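You operate a simulated robot arm through the tools that you are given. There is no shell and no other tool. Be economical: measure what you need, move in short steps, check, and stop when the job is done.

The job below is to be done with a simulated two-armed robot. You get a single attempt, and the scene is never put back.

TASK
On the top of the side bench, fold the grey cloth in half, so that its two long edges meet.

It is judged by the outcome, as a careful person would: the job done as asked, and still so three seconds after it is handed in. It fails if anything else is knocked over, pushed out of place, dropped, spilled or broken. Flat cloth is picked up by pressing the open fingertips on it (5 to 10 N) and closing them slowly along it; thin cloth reads only 2 to 8 mm in the jaws.

THE ROBOT
Two 7-joint arms with two-finger parallel grippers on one trunk, on a base that drives. Base frame: it is fixed to the floor where the robot stands at the start and does not move with it; the origin is under the middle of the robot, x ahead of it, y to its left, z up; the surface under the hand at the start is at about z = 80. Units: cm, degrees, N and s.
The left shoulder is at the start at [8.5, 18.2, 101.5], the right one opposite. With the tool pointing down near the work surface each hand reaches from about 32 to 76 cm from the robot's upright axis, wherever it stands, measured 20 degrees to its own side. Places, roughly: top of the side bench [60, 10, 80]. Payload 3.91 kg a hand.
The tool frame of a hand sits at the grasp point between the pads (the TCP): z along the fingers, y along the line on which they close. The tips reach 3 cm beyond it. The gripper opens to 11 cm. The fingers are 2 cm wide and 1 cm thick; the gripper's body (4.8 by 11.2 cm) begins 5.5 cm behind the TCP.
Orientation is told as [roll, pitch, yaw] about the base's x, y, z axes, in that order, counted from this pose: with the fingers straight down and closing along the base's y, the tool's x points along the base's -x, its y along +y and its z along -z.

THE INTERFACE
- The arms move only by the tool step_arm. It takes "left_series", "right_series" or both (then of equal length, played together; a hand with none holds still); each is text: rows parted by semicolons, each of 7 numbers parted by spaces: the turn, a rotation vector about the tool's x, y, z in degrees, then the shift along the tool's x, y, z in cm, then the gripper command, from -1 (shut) to 1 (fully open), values between in proportion. In form: rx ry rz tx ty tz jaw; .... A call has 1 to 10 rows; each row is the pose to reach, as a shift and turn from the pose commanded when the call began, along the tool's axes at that moment. A row lasts 0.2 s, in which the tool goes at most 5 cm and 8.6 degrees; a call with a longer step from one row to the next is refused whole, and so is a gripper value outside its range. A pose out of reach is approached as far as the arm can. The call stops where the force on the tool passes 40 N (or 10 N more than at its start, if that is more) or the arm is blocked; 0.2 s more then pass. Each finger travels about 7.2 cm/s and halts on what it meets, pressing with about 43 N; the grip force reading is that of the motor and also rises with nothing between the fingers. The clock runs only during rows and for 0.2 s after the last one: add rows that repeat a pose to give the fingers time. The reply holds the time, the measured pose of the TCP, the force on the tool along the base axes, the opening and the grip force, in the units named above and with some noise, with the torque about the TCP (base axes, N m) and any sound that the robot's microphone picked up, and new pictures: "show" is both (left out), scene, wrist or none (wrist: the cameras of the hands that moved).
- Cameras (640 x 400 px; columns grow to the right, rows downward): "scene" is now at [22.77, 1.49, 118.1]; the picture's right is [0.16, -0.99, 0.00], its down [-0.72, -0.12, -0.68] and it looks along [0.68, 0.11, -0.73] (base axes); focal length 214 px, centre (320, 200). "left" rides on the left gripper at [7.3, -1.7, -10.3] in its tool frame; the picture's right is [0.23, 0.97, 0.00], its down [-0.76, 0.18, -0.62] and it looks along [-0.61, 0.14, 0.78] (tool axes); focal length 222 px, centre (320, 200). "right" rides on the right gripper at [7.2, 1.7, -10.3] in its tool frame; the picture's right is [-0.23, 0.97, 0.00], its down [-0.76, -0.18, -0.62] and it looks along [-0.61, -0.14, 0.78] (tool axes); focal length 222 px, centre (320, 200). There is no depth. A picture from a camera that has moved, and an enlarged one, comes with that camera's place and axes in the base frame and with its lens.
- raise_lower(by): slides the trunk up (or, below 0, down) by that many cm; the arms and the scene camera ride with it, the base frame stays. It gives what a move gives, with no picture.
- roll_base(legs): drives the robot by 1 to 6 legs, each [ahead, left, turn to the left] in cm, cm and degrees, along the robot's own axes; the way and the turn of a leg run together, so that a leg with both is an arc; at most 150 cm and 180 degrees a leg. The arms and the cameras ride along, it lands a little off, and it stops where it bumps. It gives what a move gives, and a new picture of the scene camera.
- turn_head(pan, tilt): turns the head with the scene camera to pan (to the left, within 80 degrees either way) and tilt (down, from -29 to 69), counted from straight ahead of the robot. It gives what a move gives, and a new picture of the scene camera.
- close_up(camera, box): a new picture of the part [left, top, right, bottom] of that camera's present view, enlarged. The clock stands still meanwhile.
- finish_job(): hands the job in; it is judged then, once.

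Work in short steps. Places have to be worked out from the pictures, the camera data and where the tool is seen: move nearer, look again, correct. Check each grasp and each placing, and mend what went wrong. You have 120 turns and 260 pictures in all, those below and enlarged ones among them. Open the grippers and draw the arms clear of the work before you hand the job in, unless the task says otherwise; then end with one line.

The tools are called as a command line: name --argument value ..., lists and objects as JSON in quotes. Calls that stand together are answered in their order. step_arm: Moves the arms, as the interface text tells. Its arguments: {"type":"object","properties":{"left_series":{"type":"string"},"right_series":{"type":"string"},"show":{"type":"string","enum":["both","scene","wrist","none"]}},"required":[]} The other tools are called the same way: raise_lower (by) slides the trunk up or down; roll_base (legs) drives the base; turn_head (pan, tilt) turns the head that bears the scene camera; close_up (camera, box) takes an enlarged picture of a part of a camera's view; finish_job () hands the job in.

At the start:

```text
time_s: 0.0
left_eef_pos: [37.54, 32.88, 101.2]
left_tcp_rot: [0.0, 0.0, 0.2]
left_ft_force: [0.4, 1.1, -0.3]
left_wrist_torque: [0.04, -0.01, 0.0]
left_width: 11.01
left_finger_force: 0.2
right_eef_pos: [49.53, -6.1, 93.2]
right_tcp_rot: [0.0, 0.0, 0.0]
right_ft_force: [0.1, 0.8, 0.3]
right_wrist_torque: [0.0, 0.01, 0.03]
right_width: 10.98
right_finger_force: 0.2
trunk travel left (down, up): [-27.5, 23.9]
robot x, y, heading: [-0.16, -0.12, 0.2]
head pan, tilt: [9.4, 46.8]
```

scene: 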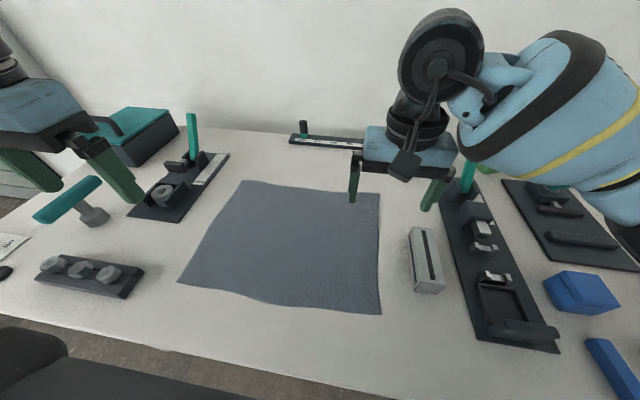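
right: 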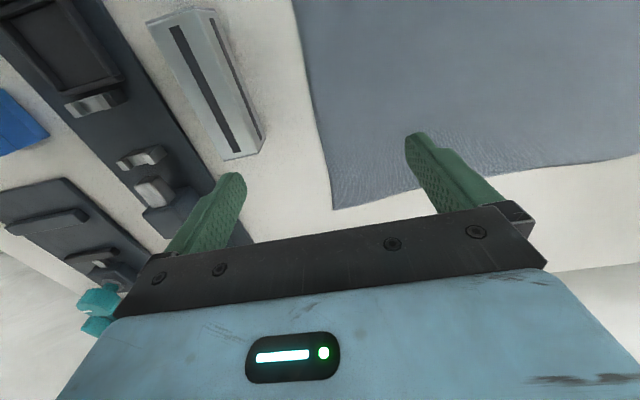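
left: 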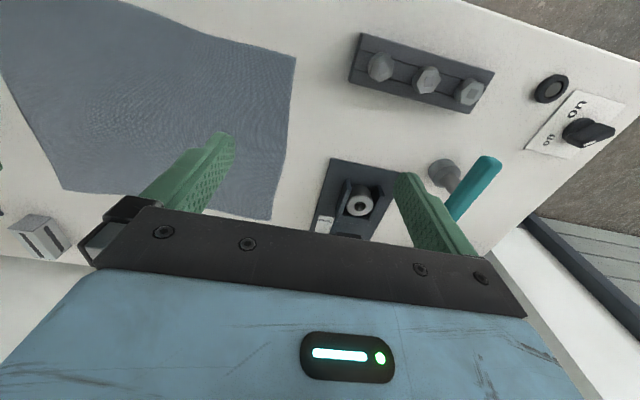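

The cloth's corners come out at about (62, 29), (62.5, -7), (35, -7) and (34, 29), so its long edges run along y. I plan to fold the near edge over onto the far one. First I'll back off a little for elbow room at the near edge.

roll_base --legs '[[-6, 0, 0]]'

```text
time_s: 1.0
left_eef_pos: [31.48, 32.85, 101.24]
left_tcp_rot: [0.0, 0.0, -0.1]
left_ft_force: [1.1, -0.5, 0.0]
left_wrist_torque: [-0.01, -0.01, 0.04]
left_width: 11.02
left_finger_force: 0.1
right_eef_pos: [43.43, -6.08, 93.29]
right_tcp_rot: [0.0, -0.2, 0.0]
right_ft_force: [0.3, -0.4, -0.3]
right_wrist_torque: [0.01, -0.03, -0.05]
right_width: 11.0
right_finger_force: 0.1
trunk travel left (down, up): [-27.5, 23.9]
robot x, y, heading: [-5.86, -0.07, 0.0]
head pan, tilt: [9.4, 46.8]
camera scene: at [16.7, 1.48, 118.13], right [0.16, -0.99, 0.0], down [-0.72, -0.12, -0.69], along [0.68, 0.11, -0.73], focal length 214 px, centre (320, 200)
```

scene: 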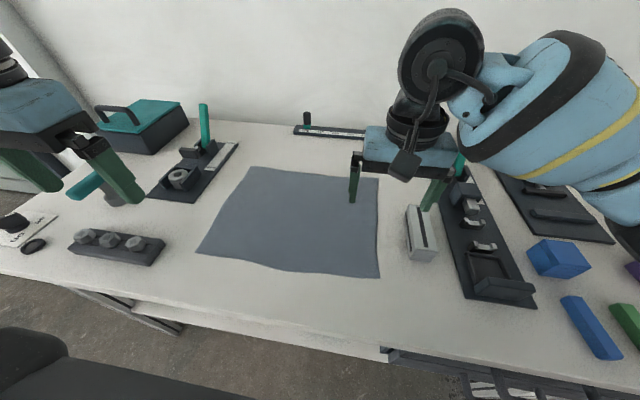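

The arms clear everything at this height. I'll turn both hands about 86° so they close along x, and bring them above the near corners.

step_arm --left_series "0 0 -8.6 -0.5 -0.6 0.6 1; 0 0 -17.2 -0.9 -1.2 1.2 1; 0 0 -25.8 -1.4 -1.8 1.8 1; 0 0 -34.4 -1.8 -2.4 2.4 1; 0 0 -43 -2.3 -3 3 1; 0 0 -51.6 -2.7 -3.6 3.6 1; 0 0 -60.2 -3.2 -4.2 4.2 1; 0 0 -68.8 -3.6 -4.8 4.8 1; 0 0 -77.4 -4.1 -5.4 5.4 1; 0 0 -86 -4.5 -5.9 6 1" --right_series "0 0 8.6 0.7 0.1 -0.2 1; 0 0 17.2 1.4 0.2 -0.4 1; 0 0 25.8 2.1 0.3 -0.6 1; 0 0 34.4 2.8 0.4 -0.8 1; 0 0 43 3.6 0.5 -1 1; 0 0 51.6 4.4 0.6 -1.2 1; 0 0 60.2 5.1 0.7 -1.4 1; 0 0 68.8 5.9 0.8 -1.6 1; 0 0 77.4 6.7 0.9 -1.7 1; 0 0 86 7.4 1 -1.7 1"

```text
time_s: 3.2
left_eef_pos: [36.09, 26.94, 95.24]
left_tcp_rot: [-0.1, 0.1, 86.2]
left_ft_force: [-0.7, 0.4, -0.8]
left_wrist_torque: [0.0, 0.0, -0.03]
left_width: 11.01
left_finger_force: 0.0
right_eef_pos: [36.06, -5.19, 94.88]
right_tcp_rot: [0.0, 0.0, -86.2]
right_ft_force: [-0.2, -0.5, 0.3]
right_wrist_torque: [0.0, 0.01, 0.0]
right_width: 10.99
right_finger_force: 0.1
trunk travel left (down, up): [-27.5, 23.9]
robot x, y, heading: [-5.64, -0.01, -0.2]
head pan, tilt: [9.4, 46.8]
camera scene: at [16.82, 1.46, 118.1], right [0.16, -0.99, 0.0], down [-0.72, -0.12, -0.68], along [0.68, 0.11, -0.73], focal length 214 px, centre (320, 200)
camera right: at [37.41, 2.26, 105.26], right [0.99, -0.16, 0.0], down [-0.13, -0.77, 0.62], along [-0.1, -0.61, -0.78], focal length 222 px, centre (320, 200)
camera left: at [37.32, 19.72, 105.56], right [-0.99, -0.16, 0.0], down [-0.13, 0.77, 0.62], along [-0.1, 0.62, -0.78], focal length 222 px, centre (320, 200)
```

scene: 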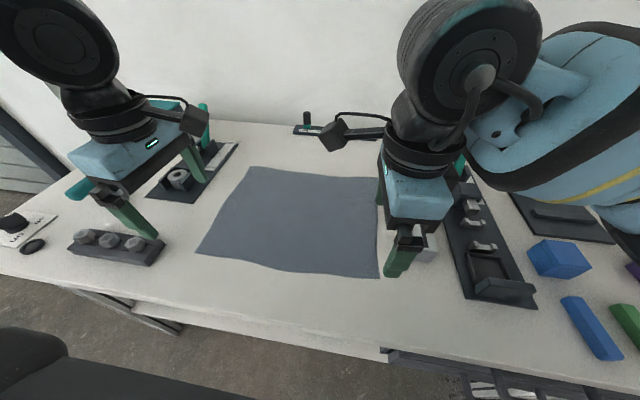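
right: 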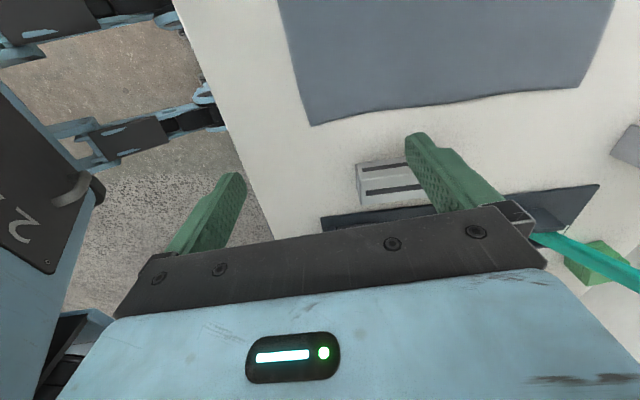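
left: 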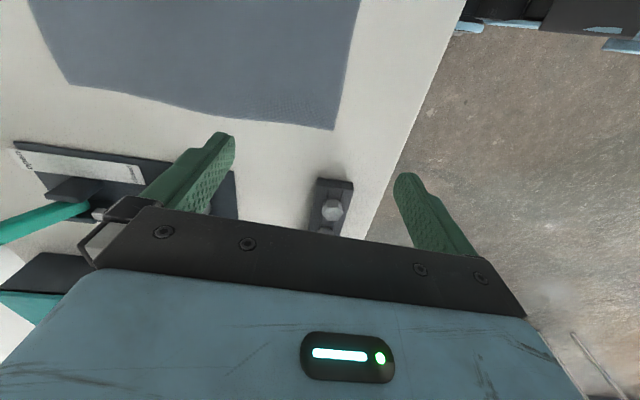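

The wrist views put the near corners at about (34.9, -6.6) and (34.2, 29.2). I'll square the hands, narrow the jaws to about 3 cm and come down to about 1.5 cm above the cloth, just inside the near edge.

step_arm --left_series "0 0 -2 -0.5 -0.3 3 -0.45; 0 0 -3.8 -0.9 -0.5 6 -0.45; 0 0 -3.8 -0.9 -0.5 9 -0.45; 0 0 -3.8 -0.9 -0.5 10.7 -0.45; 0 0 -3.8 -0.9 -0.5 10.7 -0.45" --right_series "0 0 2 0 0.5 3 -0.45; 0 0 3.8 -0.1 1 6 -0.45; 0 0 3.8 -0.1 1 9 -0.45; 0 0 3.8 -0.1 1 10.4 -0.45; 0 0 3.8 -0.1 1 10.4 -0.45"

```text
time_s: 4.4
left_eef_pos: [36.74, 27.98, 84.5]
left_tcp_rot: [0.0, -0.1, 89.9]
left_ft_force: [-0.5, 1.5, -0.1]
left_wrist_torque: [0.02, 0.01, 0.01]
left_width: 3.03
left_finger_force: 0.1
right_eef_pos: [37.12, -5.18, 84.4]
right_tcp_rot: [0.0, 0.0, -89.8]
right_ft_force: [1.2, -0.3, -0.4]
right_wrist_torque: [-0.03, 0.02, 0.03]
right_width: 3.05
right_finger_force: 0.1
trunk travel left (down, up): [-27.5, 23.9]
robot x, y, heading: [-6.0, 0.48, -0.0]
head pan, tilt: [9.4, 46.8]
camera scene: at [16.8, 1.48, 118.11], right [0.16, -0.99, 0.0], down [-0.72, -0.12, -0.68], along [0.68, 0.11, -0.73], focal length 214 px, centre (320, 200)
camera right: at [38.9, 2.15, 94.85], right [0.97, -0.22, 0.0], down [-0.18, -0.76, 0.62], along [-0.14, -0.61, -0.78], focal length 222 px, centre (320, 200)
camera left: at [38.39, 20.7, 94.88], right [-0.97, -0.22, 0.0], down [-0.18, 0.76, 0.62], along [-0.14, 0.61, -0.78], focal length 222 px, centre (320, 200)
```

scene: 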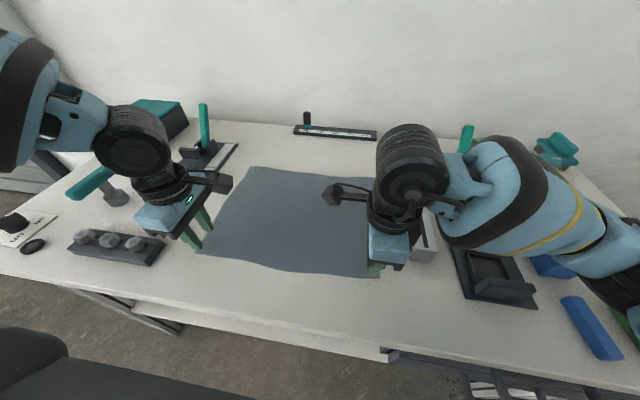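
right: 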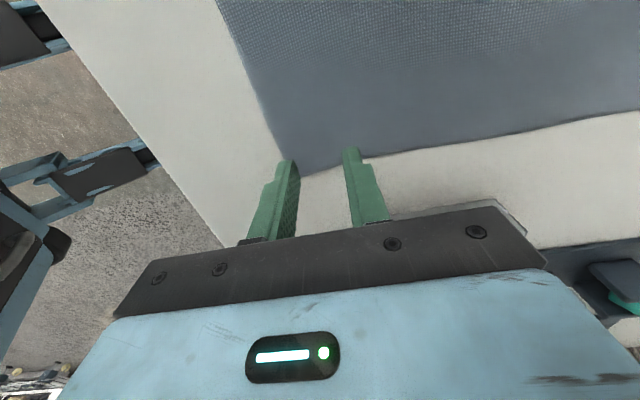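
left: 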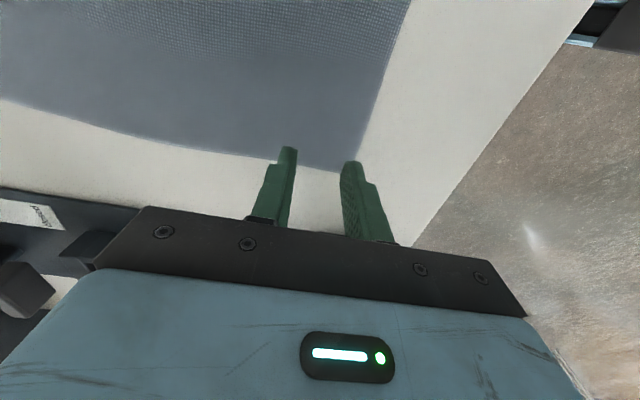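

The fingers sit just inside each near corner. I'll shift them slightly inward and go down towards contact.

step_arm --left_series "0 0 0 0.7 0 0.7 -0.45; 0 0 0 0.7 0 1.2 -0.45; 0 0 0 0.7 0 1.5 -0.45; 0 0 0 0.7 0 1.5 -0.45" --right_series "0 0 0 0.3 0 0.7 -0.45; 0 0 0 0.3 0 1.1 -0.45; 0 0 0 0.3 0 1.4 -0.45; 0 0 0 0.3 0 1.4 -0.45" --show "none"

```text
time_s: 5.4
left_eef_pos: [36.68, 27.14, 83.12]
left_tcp_rot: [-0.1, 0.1, 89.7]
left_ft_force: [0.7, 3.0, 13.0]
left_wrist_torque: [0.07, 0.16, -0.03]
left_width: 3.02
left_finger_force: 0.0
right_eef_pos: [37.01, -5.11, 83.2]
right_tcp_rot: [-0.1, -0.1, -89.8]
right_ft_force: [0.3, 0.4, 0.3]
right_wrist_torque: [-0.02, -0.02, -0.02]
right_width: 3.01
right_finger_force: 0.0
trunk travel left (down, up): [-27.5, 23.9]
robot x, y, heading: [-6.01, 0.11, -0.0]
head pan, tilt: [9.4, 46.8]
```

The left hand presses 13 N at z = 83.1, while the right isn't touching yet. I'll ease the left off slightly and lower the right.

step_arm --left_series "0 0 0 0 0 -0.04 -0.45; 0 0 0 0 0 -0.04 -0.45" --right_series "0 0 0 0 0 0.1 -0.45; 0 0 0 0 0 0.15 -0.45" --show "none"

```text
time_s: 6.0
left_eef_pos: [36.62, 27.07, 83.15]
left_tcp_rot: [-0.1, -0.1, 89.8]
left_ft_force: [2.3, 1.8, 10.3]
left_wrist_torque: [0.02, 0.0, 0.01]
left_width: 3.03
left_finger_force: 0.0
right_eef_pos: [37.11, -4.94, 83.22]
right_tcp_rot: [0.0, 0.0, -89.9]
right_ft_force: [-0.7, -1.9, 13.8]
right_wrist_torque: [-0.05, 0.13, 0.06]
right_width: 3.02
right_finger_force: 0.1
trunk travel left (down, up): [-27.5, 23.9]
robot x, y, heading: [-5.74, -0.01, 0.4]
head pan, tilt: [9.4, 46.8]
```

Both hands are in contact. I'll ease off a touch and close slowly.

step_arm --left_series "0 0 0 0 0 -0.02 -0.5; 0 0 0 0 0 -0.02 -0.56; 0 0 0 0 0 -0.02 -0.62; 0 0 0 0 0 -0.02 -0.68; 0 0 0 0 0 -0.02 -0.74; 0 0 0 0 0 -0.02 -0.8; 0 0 0 0 0 -0.02 -0.86; 0 0 0 0 0 -0.02 -0.92; 0 0 0 0 0 -0.02 -1; 0 0 0 0 0 -0.02 -1" --right_series "0 0 0 0 0 -0.06 -0.5; 0 0 0 0 0 -0.06 -0.56; 0 0 0 0 0 -0.06 -0.62; 0 0 0 0 0 -0.06 -0.68; 0 0 0 0 0 -0.06 -0.74; 0 0 0 0 0 -0.06 -0.8; 0 0 0 0 0 -0.06 -0.86; 0 0 0 0 0 -0.06 -0.92; 0 0 0 0 0 -0.06 -1; 0 0 0 0 0 -0.06 -1"

```text
time_s: 8.2
left_eef_pos: [36.54, 27.15, 83.2]
left_tcp_rot: [-0.2, 0.0, 89.9]
left_ft_force: [-0.9, 0.2, 6.6]
left_wrist_torque: [0.01, 0.03, 0.0]
left_width: 0.0
left_finger_force: 37.7
right_eef_pos: [37.07, -4.91, 83.15]
right_tcp_rot: [0.0, 0.1, -89.7]
right_ft_force: [-1.7, 1.2, 17.1]
right_wrist_torque: [0.02, 0.05, -0.02]
right_width: 0.0
right_finger_force: 38.5
trunk travel left (down, up): [-27.5, 23.9]
robot x, y, heading: [-6.17, 0.24, 0.0]
head pan, tilt: [9.4, 46.8]
camera scene: at [16.66, 1.46, 118.14], right [0.16, -0.99, 0.0], down [-0.72, -0.12, -0.69], along [0.68, 0.11, -0.73], focal length 214 px, centre (320, 200)
camera right: at [38.77, 2.45, 93.52], right [0.97, -0.22, 0.0], down [-0.18, -0.76, 0.62], along [-0.14, -0.61, -0.78], focal length 222 px, centre (320, 200)
camera left: at [38.26, 19.96, 93.52], right [-0.97, -0.22, 0.0], down [-0.18, 0.76, 0.62], along [-0.14, 0.61, -0.78], focal length 222 px, centre (320, 200)
```

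scene: 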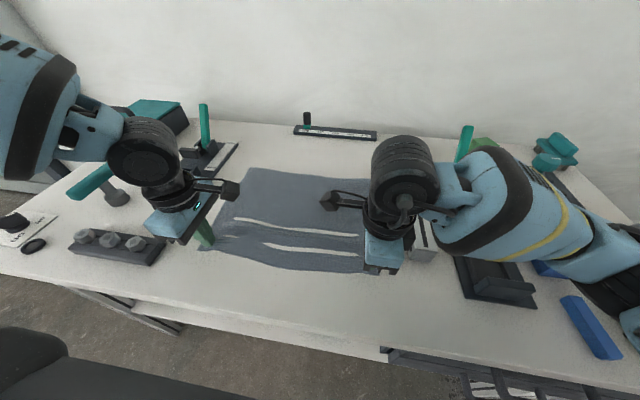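
right: 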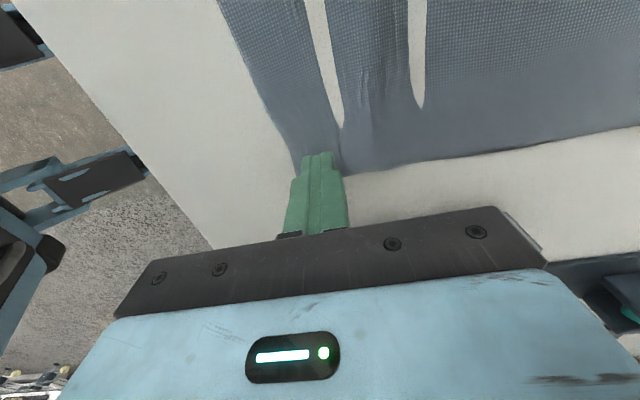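
left: 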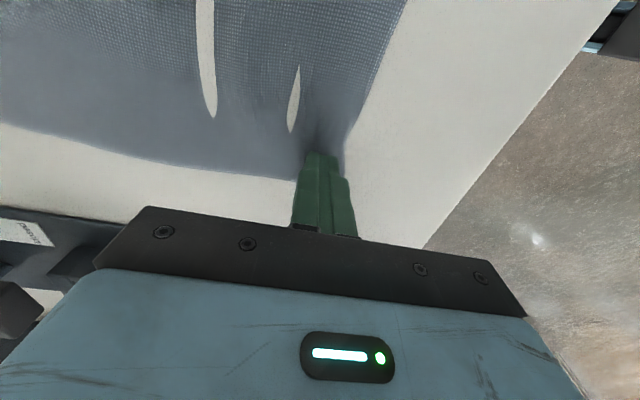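

Both widths read 0.0, so probably no cloth is pinched; the wrinkles show that it was compressed in plane. I'll raise the hands 3 cm to see whether any came along.

step_arm --left_series "0 0 0 0 0 -1.5 -1; 0 0 0 0 0 -3 -1; 0 0 0 0 0 -3 -1" --right_series "0 0 0 0 0 -1.5 -1; 0 0 0 0 0 -3 -1; 0 0 0 0 0 -3 -1"

```text
time_s: 9.0
left_eef_pos: [36.57, 27.27, 86.1]
left_tcp_rot: [0.0, 0.0, 89.8]
left_ft_force: [-0.3, 0.2, 0.4]
left_wrist_torque: [0.01, 0.02, -0.02]
left_width: 0.0
left_finger_force: 37.8
right_eef_pos: [37.19, -4.93, 86.1]
right_tcp_rot: [0.0, 0.0, -90.0]
right_ft_force: [0.9, 1.2, 0.0]
right_wrist_torque: [0.0, 0.02, -0.03]
right_width: 0.0
right_finger_force: 37.0
trunk travel left (down, up): [-27.5, 23.9]
robot x, y, heading: [-5.78, -0.22, 0.1]
head pan, tilt: [9.4, 46.8]
camera scene: at [16.82, 1.47, 118.1], right [0.16, -0.99, 0.0], down [-0.72, -0.12, -0.68], along [0.68, 0.11, -0.73], focal length 214 px, centre (320, 200)
camera right: at [38.92, 2.43, 96.42], right [0.97, -0.22, 0.0], down [-0.18, -0.76, 0.62], along [-0.14, -0.61, -0.78], focal length 222 px, centre (320, 200)
camera left: at [38.36, 19.95, 96.44], right [-0.97, -0.22, 0.0], down [-0.18, 0.76, 0.62], along [-0.14, 0.61, -0.78], focal length 222 px, centre (320, 200)
```

scene: 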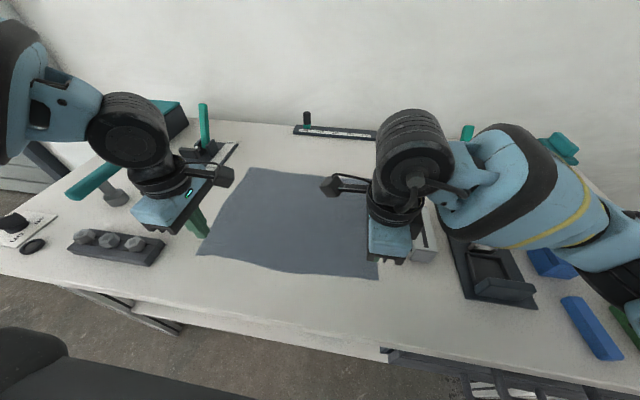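
right: 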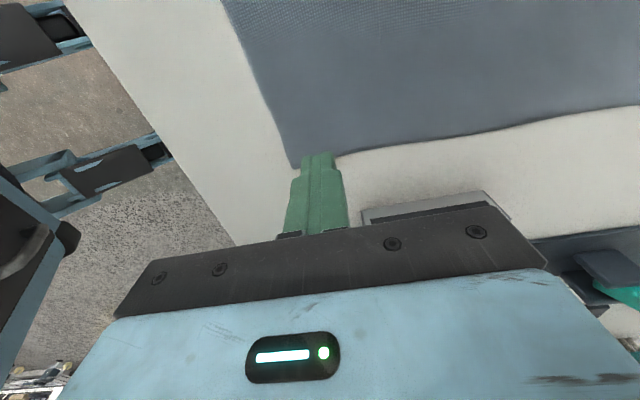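
left: 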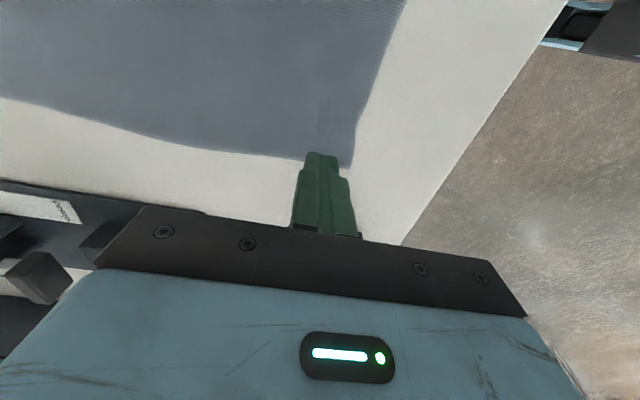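

Nothing was gripped and the cloth relaxed flat again. I'll try a wider opening set further in, with the jaws at 5.5 cm on the right and 4 cm on the left, to raise a proper ridge.

step_arm --left_series "0 0 0 0 -0.5 0 -0.27; 0 0 0 0.3 -1.2 0 -0.27; 0 0 0 0.3 -1.2 2 -0.27; 0 0 0 0.3 -1.2 2.8 -0.27; 0 0 0 0.3 -1.2 3 -0.27; 0 0 0 0.3 -1.2 3 -0.27" --right_series "0 0 0 0 1 0 0; 0 0 0 0 2 0 0; 0 0 0 0 2 2 0; 0 0 0 0 2 2.7 0; 0 0 0 0 2 2.9 0; 0 0 0 0 2 2.9 0" --show "none"

```text
time_s: 10.4
left_eef_pos: [37.78, 26.77, 83.19]
left_tcp_rot: [-0.1, 0.0, 89.7]
left_ft_force: [0.5, 0.7, 5.3]
left_wrist_torque: [0.02, 0.08, 0.04]
left_width: 3.98
left_finger_force: 0.1
right_eef_pos: [38.98, -4.81, 83.11]
right_tcp_rot: [0.1, 0.1, -89.9]
right_ft_force: [1.8, -0.9, 5.7]
right_wrist_torque: [-0.03, 0.05, 0.0]
right_width: 5.46
right_finger_force: 0.1
trunk travel left (down, up): [-27.5, 23.9]
robot x, y, heading: [-5.91, -0.19, -0.2]
head pan, tilt: [9.4, 46.8]
```

Contact is about 5 N on each hand. I'll add a bit of press and close partway, slowly, watching the cloth.

step_arm --left_series "0 0 0 0 0 0.04 -0.3; 0 0 0 0 0 0.04 -0.34; 0 0 0 0 0 0.04 -0.38; 0 0 0 0 0 0.04 -0.42; 0 0 0 0 0 0.04 -0.46; 0 0 0 0 0 0.04 -0.5; 0 0 0 0 0 0.04 -0.55; 0 0 0 0 0 0.04 -0.6; 0 0 0 0 0 0.04 -0.65; 0 0 0 0 0 0.04 -0.7" --right_series "0 0 0 0 0 0.03 -0.06; 0 0 0 0 0 0.03 -0.12; 0 0 0 0 0 0.03 -0.18; 0 0 0 0 0 0.03 -0.24; 0 0 0 0 0 0.03 -0.3; 0 0 0 0 0 0.03 -0.36; 0 0 0 0 0 0.03 -0.42; 0 0 0 0 0 0.03 -0.48; 0 0 0 0 0 0.03 -0.54; 0 0 0 0 0 0.03 -0.6" --show "wrist"

```text
time_s: 12.6
left_eef_pos: [37.83, 26.81, 83.24]
left_tcp_rot: [-0.1, -0.1, 89.8]
left_ft_force: [-0.4, -2.9, 17.7]
left_wrist_torque: [-0.07, 0.13, -0.02]
left_width: 1.7
left_finger_force: 0.1
right_eef_pos: [38.98, -4.92, 83.14]
right_tcp_rot: [0.0, 0.0, -89.8]
right_ft_force: [0.8, 2.6, 9.6]
right_wrist_torque: [0.04, 0.06, -0.01]
right_width: 2.13
right_finger_force: 0.1
trunk travel left (down, up): [-27.5, 23.9]
robot x, y, heading: [-6.23, 0.15, -0.1]
head pan, tilt: [9.4, 46.8]
camera right: at [40.73, 2.43, 93.53], right [0.97, -0.22, 0.0], down [-0.18, -0.76, 0.62], along [-0.14, -0.61, -0.78], focal length 222 px, centre (320, 200)
camera left: at [39.44, 19.59, 93.51], right [-0.97, -0.22, 0.0], down [-0.18, 0.76, 0.62], along [-0.14, 0.61, -0.78], focal length 222 px, centre (320, 200)
```

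right: 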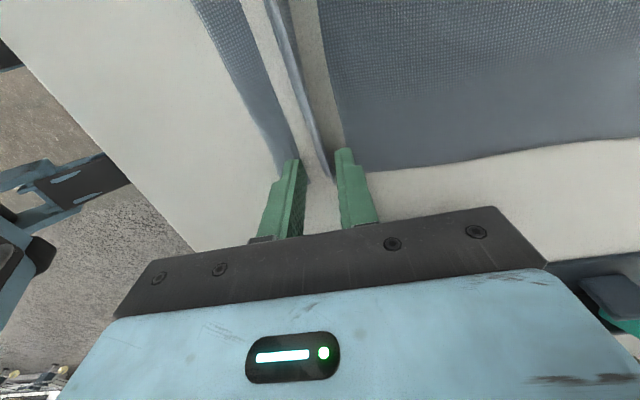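
left: 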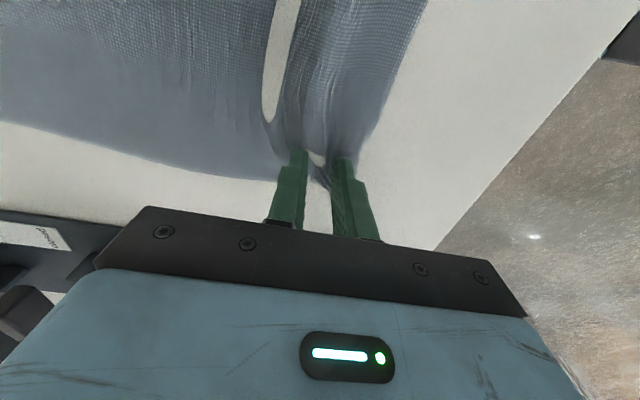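

A ridge is rising between the right fingers, and a smaller one on the left. I'll keep closing slowly.

step_arm --left_series "0 0 0 0 0 0 -0.74; 0 0 0 0 0 0 -0.78; 0 0 0 0 0 0 -0.82; 0 0 0 0 0 0 -0.86; 0 0 0 0 0 0 -0.9; 0 0 0 0 0 0 -0.94; 0 0 0 0 0 0 -1; 0 0 0 0 0 0 -1; 0 0 0 0 0 0 -1; 0 0 0 0 0 0 -1" --right_series "0 0 0 0 0 0 -0.65; 0 0 0 0 0 0 -0.7; 0 0 0 0 0 0 -0.75; 0 0 0 0 0 0 -0.8; 0 0 0 0 0 0 -0.85; 0 0 0 0 0 0 -0.9; 0 0 0 0 0 0 -0.95; 0 0 0 0 0 0 -1; 0 0 0 0 0 0 -1; 0 0 0 0 0 0 -1" --show "wrist"

```text
time_s: 14.8
left_eef_pos: [37.72, 26.81, 83.13]
left_tcp_rot: [-0.1, 0.0, 89.8]
left_ft_force: [-0.6, -2.5, 17.9]
left_wrist_torque: [-0.06, 0.11, 0.0]
left_width: 0.17
left_finger_force: 41.2
right_eef_pos: [38.98, -4.93, 83.11]
right_tcp_rot: [0.2, 0.0, -89.8]
right_ft_force: [1.4, 2.5, 8.8]
right_wrist_torque: [0.08, 0.0, 0.05]
right_width: 0.21
right_finger_force: 41.8
trunk travel left (down, up): [-27.5, 23.9]
robot x, y, heading: [-5.85, -0.01, 0.2]
head pan, tilt: [9.4, 46.8]
camera right: at [40.73, 2.42, 93.53], right [0.97, -0.22, 0.0], down [-0.18, -0.76, 0.62], along [-0.14, -0.61, -0.78], focal length 222 px, centre (320, 200)
camera left: at [39.44, 19.59, 93.51], right [-0.97, -0.22, 0.0], down [-0.18, 0.76, 0.62], along [-0.14, 0.61, -0.78], focal length 222 px, centre (320, 200)
```

right: 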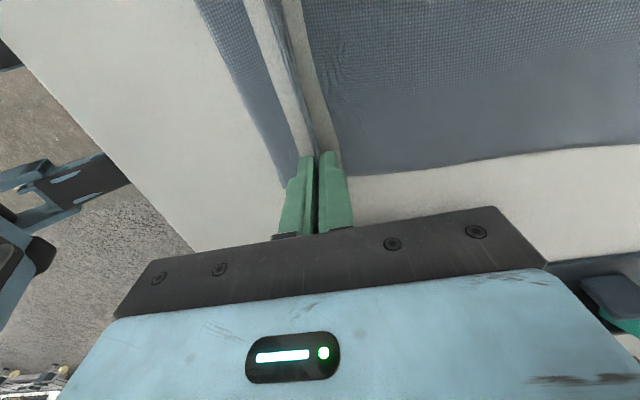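
left: 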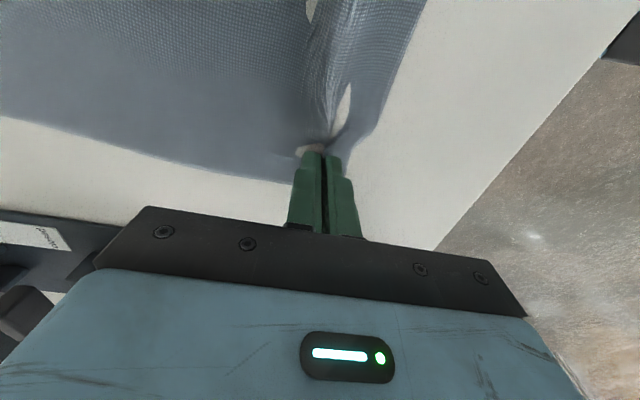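

Both hands now hold a 2 mm pinch, but it sits nearly 7 cm of cloth in from the edge, so the hem would double back. I'll let go and instead pinch at the far corners with the jaws closing along the edge, which keeps the edge itself in the fingers.

step_arm --left_series "0 0 0 0 0 0 -0.6; 0 0 0 0 0 0 -0.2; 0 0 0 0 0 -1 0; 0 0 0 0 0 -5 0; 0 0 0 0 0 -10 0; 0 0 0 0 0 -12 0" --right_series "0 0 0 0 0 0 -0.6; 0 0 0 0 0 0 -0.2; 0 0 0 0 0 -1 0; 0 0 0 0 0 -5 0; 0 0 0 0 0 -10 0; 0 0 0 0 0 -12 0" --show "scene"

step_arm --left_series "0 0 8.6 0 -2 0 0; 0 0 17.2 0 -4 0 0; 0 0 25.8 0 -6.5 0 0; 0 0 34.4 0 -9 0 0; 0 0 43 0 -11.5 0 0; 0 0 51.6 0 -14 0 0; 0 0 60.2 0 -16.5 0 0; 0 0 68.8 0 -19 0 0; 0 0 77.4 0 -21.5 0 0; 0 0 86 0 -24 0 0" --right_series "0 0 -8.6 0 2 0 0; 0 0 -17.2 0 4 0 0; 0 0 -25.8 0 6.5 0 0; 0 0 -34.4 0 9 0 0; 0 0 -43 0 11.5 0 0; 0 0 -51.6 0 14 0 0; 0 0 -60.2 0 16.5 0 0; 0 0 -68.8 0 19 0 0; 0 0 -77.4 0 21.5 0 0; 0 0 -86 0 23 0 0"

```text
time_s: 16.2
left_eef_pos: [37.71, 26.84, 95.22]
left_tcp_rot: [0.0, 0.0, 89.9]
left_ft_force: [0.4, -0.4, -0.4]
left_wrist_torque: [0.0, -0.01, 0.02]
left_width: 5.49
left_finger_force: 0.1
right_eef_pos: [38.97, -4.9, 95.18]
right_tcp_rot: [0.0, 0.1, -89.7]
right_ft_force: [0.0, -0.8, 0.4]
right_wrist_torque: [-0.02, 0.02, -0.01]
right_width: 5.48
right_finger_force: 0.0
trunk travel left (down, up): [-27.5, 23.9]
robot x, y, heading: [-6.02, 0.09, 0.0]
head pan, tilt: [9.4, 46.8]
camera scene: at [16.8, 1.48, 118.1], right [0.16, -0.99, 0.0], down [-0.72, -0.12, -0.68], along [0.68, 0.11, -0.73], focal length 214 px, centre (320, 200)
```

scene: 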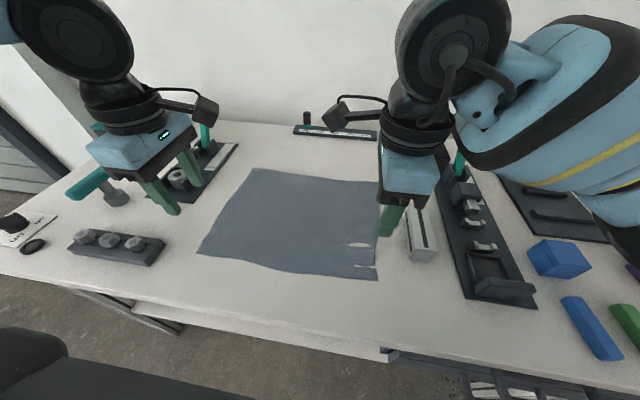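

```text
time_s: 18.4
left_eef_pos: [59.76, 34.46, 95.35]
left_tcp_rot: [-0.1, 0.2, 6.7]
left_ft_force: [-0.4, -0.3, 0.7]
left_wrist_torque: [-0.06, 0.01, -0.03]
left_width: 5.5
left_finger_force: 0.1
left hand out of reach, approached as far as the arm can: row 9, 10
right_eef_pos: [62.05, -4.55, 95.35]
right_tcp_rot: [-0.1, -0.1, -3.7]
right_ft_force: [0.9, 0.7, 0.2]
right_wrist_torque: [-0.01, 0.0, 0.02]
right_width: 5.51
right_finger_force: 0.0
trunk travel left (down, up): [-27.5, 23.9]
robot x, y, heading: [-5.8, 0.3, 0.2]
head pan, tilt: [9.4, 46.8]
camera scene: at [16.77, 1.71, 118.11], right [0.16, -0.99, 0.0], down [-0.72, -0.12, -0.68], along [0.68, 0.11, -0.73], focal length 214 px, centre (320, 200)
camera right: at [55.02, -2.28, 105.55], right [0.29, 0.96, 0.0], down [0.75, -0.22, 0.63], along [0.6, -0.18, -0.78], focal length 222 px, centre (320, 200)
camera left: at [52.72, 32.0, 105.85], right [-0.34, 0.94, 0.0], down [0.74, 0.27, 0.62], along [0.59, 0.21, -0.78], focal length 222 px, centre (320, 200)
```

scene: 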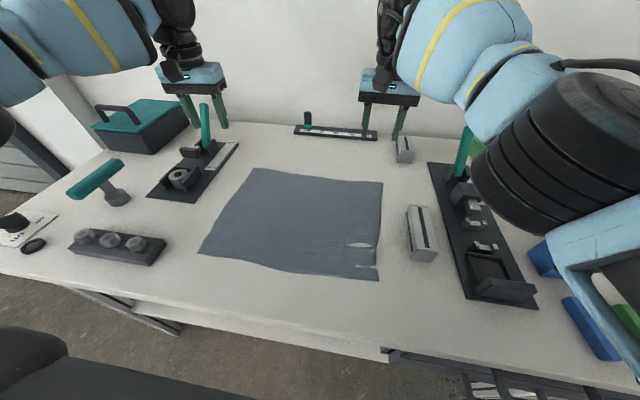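
right: 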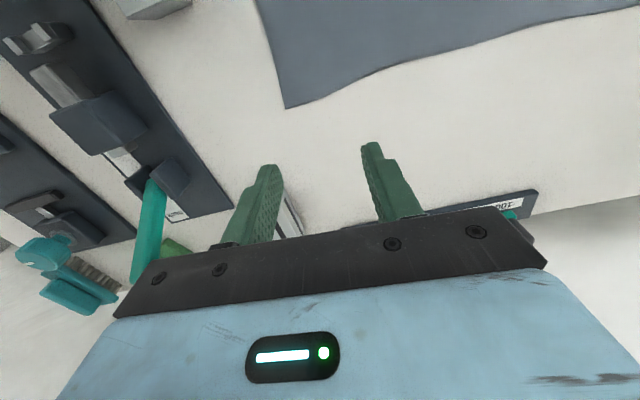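
left: 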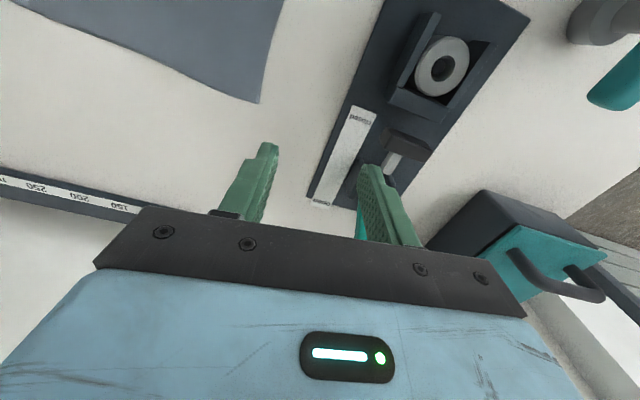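

The left arm came up short at this distance. I'll pull both hands back 8 cm, then drive the base forward 6 cm to where it began.

step_arm --left_series "0 0 1 3 0 0 0; 0 0 2 6 0 0 0; 0 0 3.5 8 0 0 0; 0 0 3.5 8 0 0 0" --right_series "0 0 -1 3 0 0 0; 0 0 -2 6 0 0 0; 0 0 -3.7 8 0 0 0; 0 0 -3.7 8 0 0 0" --show "none"

roll_base --legs '[[7, 0, 0]]'

```text
time_s: 19.4
left_eef_pos: [51.83, 33.36, 95.41]
left_tcp_rot: [0.0, 0.0, 3.2]
left_ft_force: [-1.0, -0.5, 0.3]
left_wrist_torque: [0.02, 0.0, -0.02]
left_width: 5.49
left_finger_force: 0.0
right_eef_pos: [54.1, -4.21, 95.22]
right_tcp_rot: [-0.1, 0.0, -0.2]
right_ft_force: [-0.1, 0.0, 0.1]
right_wrist_torque: [-0.03, 0.03, -0.01]
right_width: 5.52
right_finger_force: 0.0
trunk travel left (down, up): [-27.5, 23.9]
robot x, y, heading: [-5.99, 0.1, -0.0]
head pan, tilt: [9.4, 46.8]
```

```text
time_s: 20.4
left_eef_pos: [58.69, 33.34, 95.46]
left_tcp_rot: [-0.1, 0.1, 3.2]
left_ft_force: [0.0, -0.4, -0.5]
left_wrist_torque: [-0.02, 0.01, 0.01]
left_width: 5.48
left_finger_force: 0.2
right_eef_pos: [61.16, -4.19, 95.07]
right_tcp_rot: [0.0, 0.0, -0.3]
right_ft_force: [0.1, -0.4, -0.1]
right_wrist_torque: [-0.02, 0.01, -0.02]
right_width: 5.52
right_finger_force: 0.1
trunk travel left (down, up): [-27.5, 23.9]
robot x, y, heading: [1.09, 0.12, -0.2]
head pan, tilt: [9.4, 46.8]
camera scene: at [23.86, 1.46, 118.09], right [0.16, -0.99, 0.0], down [-0.72, -0.12, -0.68], along [0.67, 0.11, -0.73], focal length 214 px, centre (320, 200)
```

scene: 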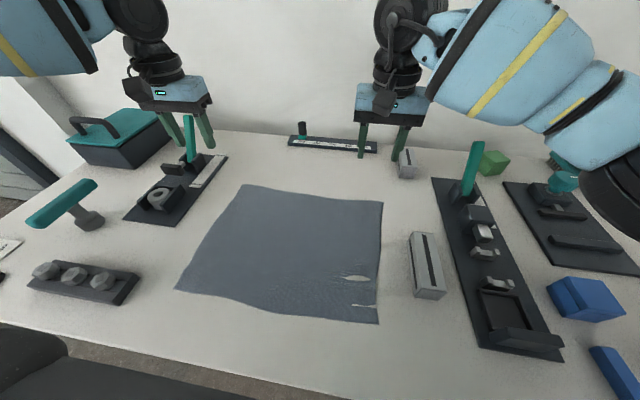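

The far corners are now at about (60.6, -8) and (60.5, 28). I'll bring the hands over points inside them, jaws 4.2 cm, and come down to about 2 cm above the cloth.

step_arm --left_series "0 0 1.6 -0.4 -4.5 0 -0.24; 0 0 3.2 -0.7 -9 0 -0.24; 0 0 3.2 -0.7 -9 3 -0.24; 0 0 3.2 -0.7 -9 7 -0.24; 0 0 3.2 -0.7 -9 10 -0.24; 0 0 3.2 -0.7 -9 10 -0.24" --right_series "0 0 0 0.6 -0.1 0 -0.24; 0 0 0 1.2 -0.2 0 -0.24; 0 0 0 1.2 -0.2 3 -0.24; 0 0 0 1.2 -0.2 7 -0.24; 0 0 0 1.2 -0.2 10 -0.24; 0 0 0 1.2 -0.2 10 -0.24" --show "wrist"

```text
time_s: 21.8
left_eef_pos: [59.88, 24.29, 85.45]
left_tcp_rot: [0.1, -0.1, 0.2]
left_ft_force: [0.2, -0.7, -0.3]
left_wrist_torque: [0.0, 0.02, 0.01]
left_width: 4.19
left_finger_force: 0.1
right_eef_pos: [59.96, -4.53, 84.99]
right_tcp_rot: [0.0, 0.1, -0.2]
right_ft_force: [-0.2, -0.2, 0.4]
right_wrist_torque: [0.0, -0.01, 0.0]
right_width: 4.17
right_finger_force: 0.1
trunk travel left (down, up): [-27.5, 23.9]
robot x, y, heading: [0.93, -0.24, -0.2]
head pan, tilt: [9.4, 46.8]
camera right: at [52.73, -2.74, 95.47], right [0.23, 0.97, 0.0], down [0.76, -0.18, 0.62], along [0.61, -0.14, -0.78], focal length 222 px, centre (320, 200)
camera left: at [52.66, 22.66, 95.86], right [-0.23, 0.97, 0.0], down [0.76, 0.18, 0.62], along [0.61, 0.14, -0.78], focal length 222 px, centre (320, 200)
```

right: 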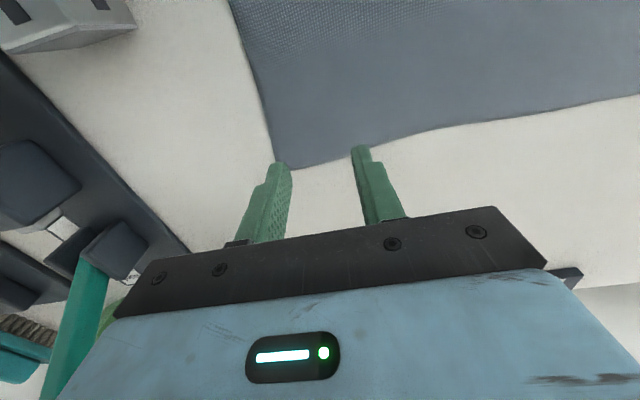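
left: 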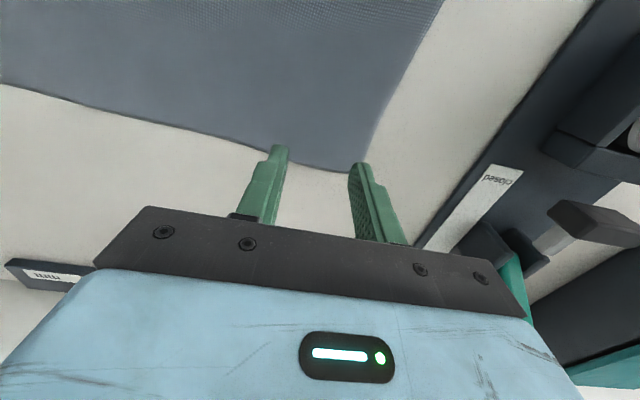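

Both hands line up on the edge near the corners. I'll shift slightly inward and go down to light contact.

step_arm --left_series "0 0 0 0.2 0.3 1 -0.24; 0 0 0 0.2 0.3 2 -0.24; 0 0 0 0.2 0.3 2.3 -0.24; 0 0 0 0.2 0.3 2.3 -0.24" --right_series "0 0 0 0.4 -0.1 1 -0.24; 0 0 0 0.4 -0.1 1.6 -0.24; 0 0 0 0.4 -0.1 1.85 -0.24; 0 0 0 0.4 -0.1 1.85 -0.24" --show "none"

```text
time_s: 22.8
left_eef_pos: [59.68, 24.65, 83.19]
left_tcp_rot: [-0.1, 0.0, 0.0]
left_ft_force: [-0.7, -0.4, -0.2]
left_wrist_torque: [-0.01, 0.02, -0.03]
left_width: 4.21
left_finger_force: 0.0
right_eef_pos: [59.38, -4.64, 83.28]
right_tcp_rot: [-0.1, 0.0, -0.1]
right_ft_force: [0.4, 0.6, -0.5]
right_wrist_torque: [0.0, 0.0, -0.03]
right_width: 4.2
right_finger_force: 0.0
trunk travel left (down, up): [-27.5, 23.9]
robot x, y, heading: [1.4, -0.03, -0.0]
head pan, tilt: [9.4, 46.8]
```

There's no contact yet, so I'll go a little lower on both.

step_arm --left_series "0 0 0 0 0 0.08 -0.24; 0 0 0 0 0 0.14 -0.24; 0 0 0 0 0 0.14 -0.24" --right_series "0 0 0 0 0 0.08 -0.24; 0 0 0 0 0 0.17 -0.24; 0 0 0 0 0 0.17 -0.24" --show "none"

```text
time_s: 23.6
left_eef_pos: [59.75, 24.52, 83.18]
left_tcp_rot: [-0.1, 0.0, 0.0]
left_ft_force: [0.3, 0.2, 1.1]
left_wrist_torque: [0.01, -0.01, 0.0]
left_width: 4.17
left_finger_force: 0.0
right_eef_pos: [59.52, -4.61, 83.1]
right_tcp_rot: [0.0, 0.0, -0.1]
right_ft_force: [0.8, 0.1, 1.8]
right_wrist_torque: [-0.02, -0.01, 0.01]
right_width: 4.2
right_finger_force: 0.1
trunk travel left (down, up): [-27.5, 23.9]
robot x, y, heading: [0.66, 0.04, -0.0]
head pan, tilt: [9.4, 46.8]
```

That's light contact. I'll press to about 10 N and close slowly, moving each hand inward so its inner finger stays put.

step_arm --left_series "0 0 0 0 0 0.1 -0.24; 0 0 0 0 -0.1 0.1 -0.28; 0 0 0 0 -0.23 0.1 -0.32; 0 0 0 0 -0.35 0.1 -0.36; 0 0 0 0 -0.46 0.1 -0.4; 0 0 0 0 -0.57 0.1 -0.44; 0 0 0 0 -0.68 0.1 -0.48; 0 0 0 0 -0.8 0.1 -0.52; 0 0 0 0 -0.9 0.1 -0.56; 0 0 0 0 -1 0.1 -0.6" --right_series "0 0 0 0 0 0.08 -0.24; 0 0 0 0 0.1 0.08 -0.28; 0 0 0 0 0.23 0.08 -0.32; 0 0 0 0 0.35 0.08 -0.36; 0 0 0 0 0.46 0.08 -0.4; 0 0 0 0 0.57 0.08 -0.44; 0 0 0 0 0.68 0.08 -0.48; 0 0 0 0 0.8 0.08 -0.52; 0 0 0 0 0.9 0.08 -0.56; 0 0 0 0 1 0.08 -0.6" --show "wrist"

```text
time_s: 25.8
left_eef_pos: [59.7, 23.69, 83.02]
left_tcp_rot: [0.0, -0.1, 0.0]
left_ft_force: [0.2, 1.5, 11.8]
left_wrist_torque: [0.04, 0.03, -0.02]
left_width: 2.16
left_finger_force: 0.0
right_eef_pos: [59.38, -3.67, 83.12]
right_tcp_rot: [0.0, -0.2, -0.2]
right_ft_force: [-0.5, -0.4, 7.9]
right_wrist_torque: [-0.02, 0.04, 0.01]
right_width: 2.18
right_finger_force: 0.0
trunk travel left (down, up): [-27.5, 23.9]
robot x, y, heading: [0.82, 0.17, -0.1]
head pan, tilt: [9.4, 46.8]
camera right: at [52.23, -1.8, 93.51], right [0.23, 0.97, 0.0], down [0.76, -0.18, 0.62], along [0.61, -0.14, -0.78], focal length 222 px, centre (320, 200)
camera left: at [52.39, 21.96, 93.49], right [-0.23, 0.97, 0.0], down [0.76, 0.18, 0.63], along [0.61, 0.14, -0.78], focal length 222 px, centre (320, 200)
```

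right: 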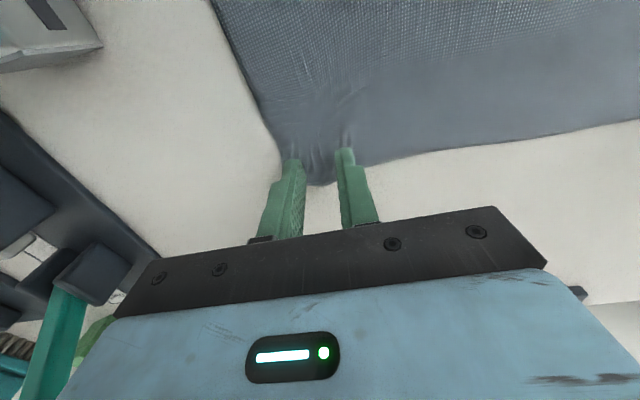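
left: 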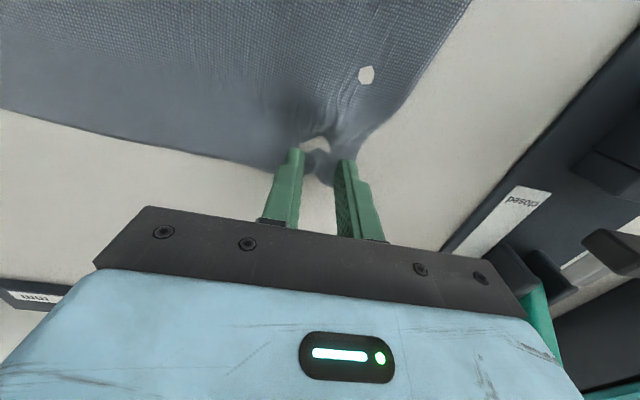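

Cloth is bunching up between the fingers on both sides, so I'll finish closing.

step_arm --left_series "0 0 0 0 -0.1 0 -0.64; 0 0 0 0 -0.2 0 -0.68; 0 0 0 0 -0.3 0 -0.72; 0 0 0 0 -0.4 0 -0.77; 0 0 0 0 -0.55 0 -0.82; 0 0 0 0 -0.7 0 -0.87; 0 0 0 0 -0.85 0 -0.93; 0 0 0 0 -1 0 -1; 0 0 0 0 -1 0 -1; 0 0 0 0 -1 0 -1" --right_series "0 0 0 0 0.1 0.03 -0.64; 0 0 0 0 0.2 0.03 -0.68; 0 0 0 0 0.3 0.03 -0.72; 0 0 0 0 0.4 0.03 -0.77; 0 0 0 0 0.55 0.03 -0.82; 0 0 0 0 0.7 0.03 -0.87; 0 0 0 0 0.85 0.03 -0.93; 0 0 0 0 1 0.03 -1; 0 0 0 0 1 0.03 -1; 0 0 0 0 1 0.03 -1" --show "wrist"

```text
time_s: 28.0
left_eef_pos: [59.62, 22.62, 83.06]
left_tcp_rot: [0.0, -0.2, 0.0]
left_ft_force: [0.0, 2.6, 11.1]
left_wrist_torque: [0.09, 0.02, -0.02]
left_width: 0.16
left_finger_force: 41.7
right_eef_pos: [59.42, -2.61, 83.2]
right_tcp_rot: [0.0, -0.1, -0.2]
right_ft_force: [0.3, -2.7, 13.4]
right_wrist_torque: [-0.08, 0.01, -0.04]
right_width: 0.01
right_finger_force: 37.8
trunk travel left (down, up): [-27.5, 23.9]
robot x, y, heading: [1.0, 0.16, -0.2]
head pan, tilt: [9.4, 46.8]
camera right: at [52.2, -0.79, 93.51], right [0.23, 0.97, 0.0], down [0.76, -0.18, 0.62], along [0.61, -0.14, -0.78], focal length 222 px, centre (320, 200)
camera left: at [52.35, 20.94, 93.49], right [-0.23, 0.97, 0.0], down [0.76, 0.18, 0.63], along [0.61, 0.14, -0.78], focal length 222 px, centre (320, 200)
```

right: 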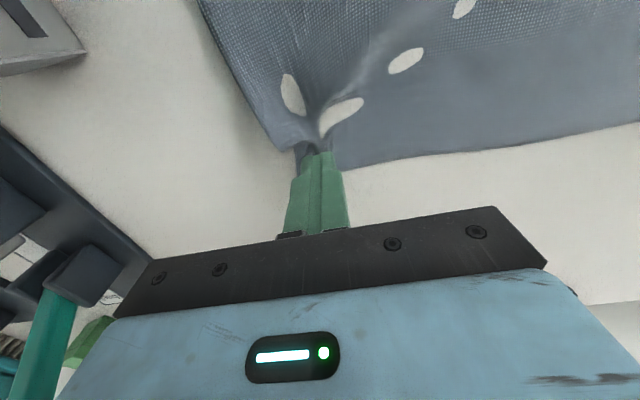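
left: 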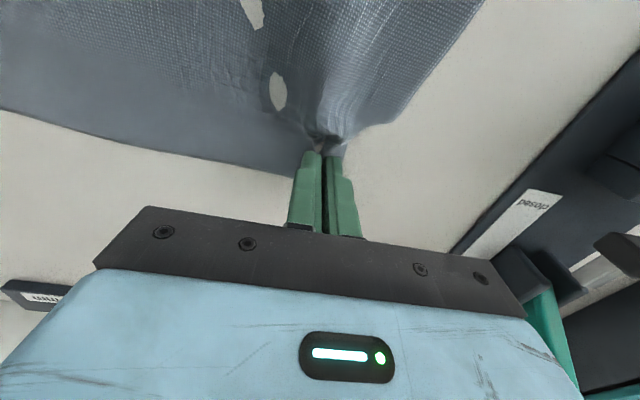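

The left has cloth (1.6 mm) but the right doesn't. I'll hold the left and redo the right with a wider jaw.

step_arm --right_series "0 0 0 0 0 -2 -1; 0 0 0 0 -0.5 -3 -0.5; 0 0 0 0.4 -1.1 -3 0; 0 0 0 0.4 -1.1 -3 0; 0 0 0 0.4 -1.1 -3 0; 0 0 0 0.4 -1.1 -3 0" --show "wrist"

```text
time_s: 29.4
left_eef_pos: [59.74, 22.63, 83.02]
left_tcp_rot: [-0.1, -0.1, -0.1]
left_ft_force: [-1.1, 1.5, 17.5]
left_wrist_torque: [0.04, 0.06, 0.01]
left_width: 0.19
left_finger_force: 41.8
right_eef_pos: [59.03, -3.68, 86.06]
right_tcp_rot: [0.0, -0.1, -0.1]
right_ft_force: [-0.6, 0.4, 0.4]
right_wrist_torque: [0.01, 0.03, -0.01]
right_width: 5.49
right_finger_force: 0.2
trunk travel left (down, up): [-27.5, 23.9]
robot x, y, heading: [0.96, 0.06, 0.0]
head pan, tilt: [9.4, 46.8]
camera right: at [51.8, -1.88, 96.46], right [0.23, 0.97, 0.0], down [0.76, -0.18, 0.62], along [0.61, -0.14, -0.78], focal length 222 px, centre (320, 200)
```

right: 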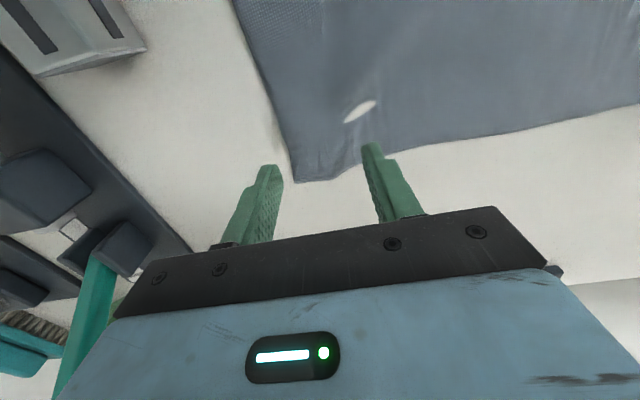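

The right corner now lies at (62, -6.7). I'll shift to suit and go down.

step_arm --right_series "0 0 0 -1.1 1.2 0 0; 0 0 0 -1.1 1.2 2 0; 0 0 0 -1.1 1.2 2.8 0; 0 0 0 -1.1 1.2 3.0 0; 0 0 0 -1.1 1.2 3.02 0" --show "wrist"

```text
time_s: 30.6
left_eef_pos: [59.62, 22.65, 83.19]
left_tcp_rot: [-0.1, -0.2, 0.0]
left_ft_force: [1.1, -0.1, 15.2]
left_wrist_torque: [0.02, 0.03, 0.02]
left_width: 0.19
left_finger_force: 41.9
right_eef_pos: [60.13, -2.48, 83.18]
right_tcp_rot: [0.1, -0.1, 0.0]
right_ft_force: [-1.9, 0.5, 7.0]
right_wrist_torque: [-0.08, 0.01, 0.02]
right_width: 5.5
right_finger_force: 0.2
trunk travel left (down, up): [-27.5, 23.9]
robot x, y, heading: [0.77, 0.11, -0.2]
head pan, tilt: [9.4, 46.8]
camera right: at [52.92, -0.71, 93.51], right [0.23, 0.97, 0.0], down [0.76, -0.18, 0.62], along [0.61, -0.14, -0.78], focal length 222 px, centre (320, 200)
```

right: 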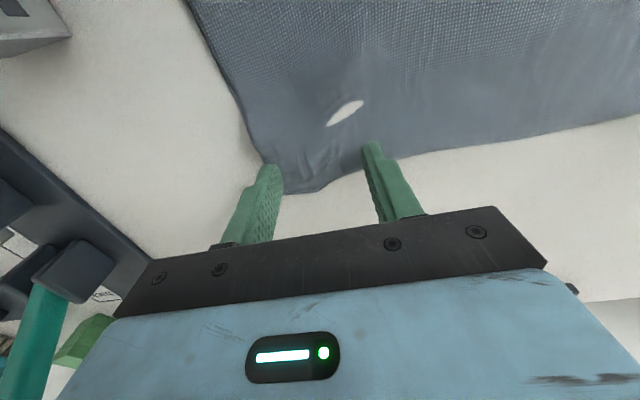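

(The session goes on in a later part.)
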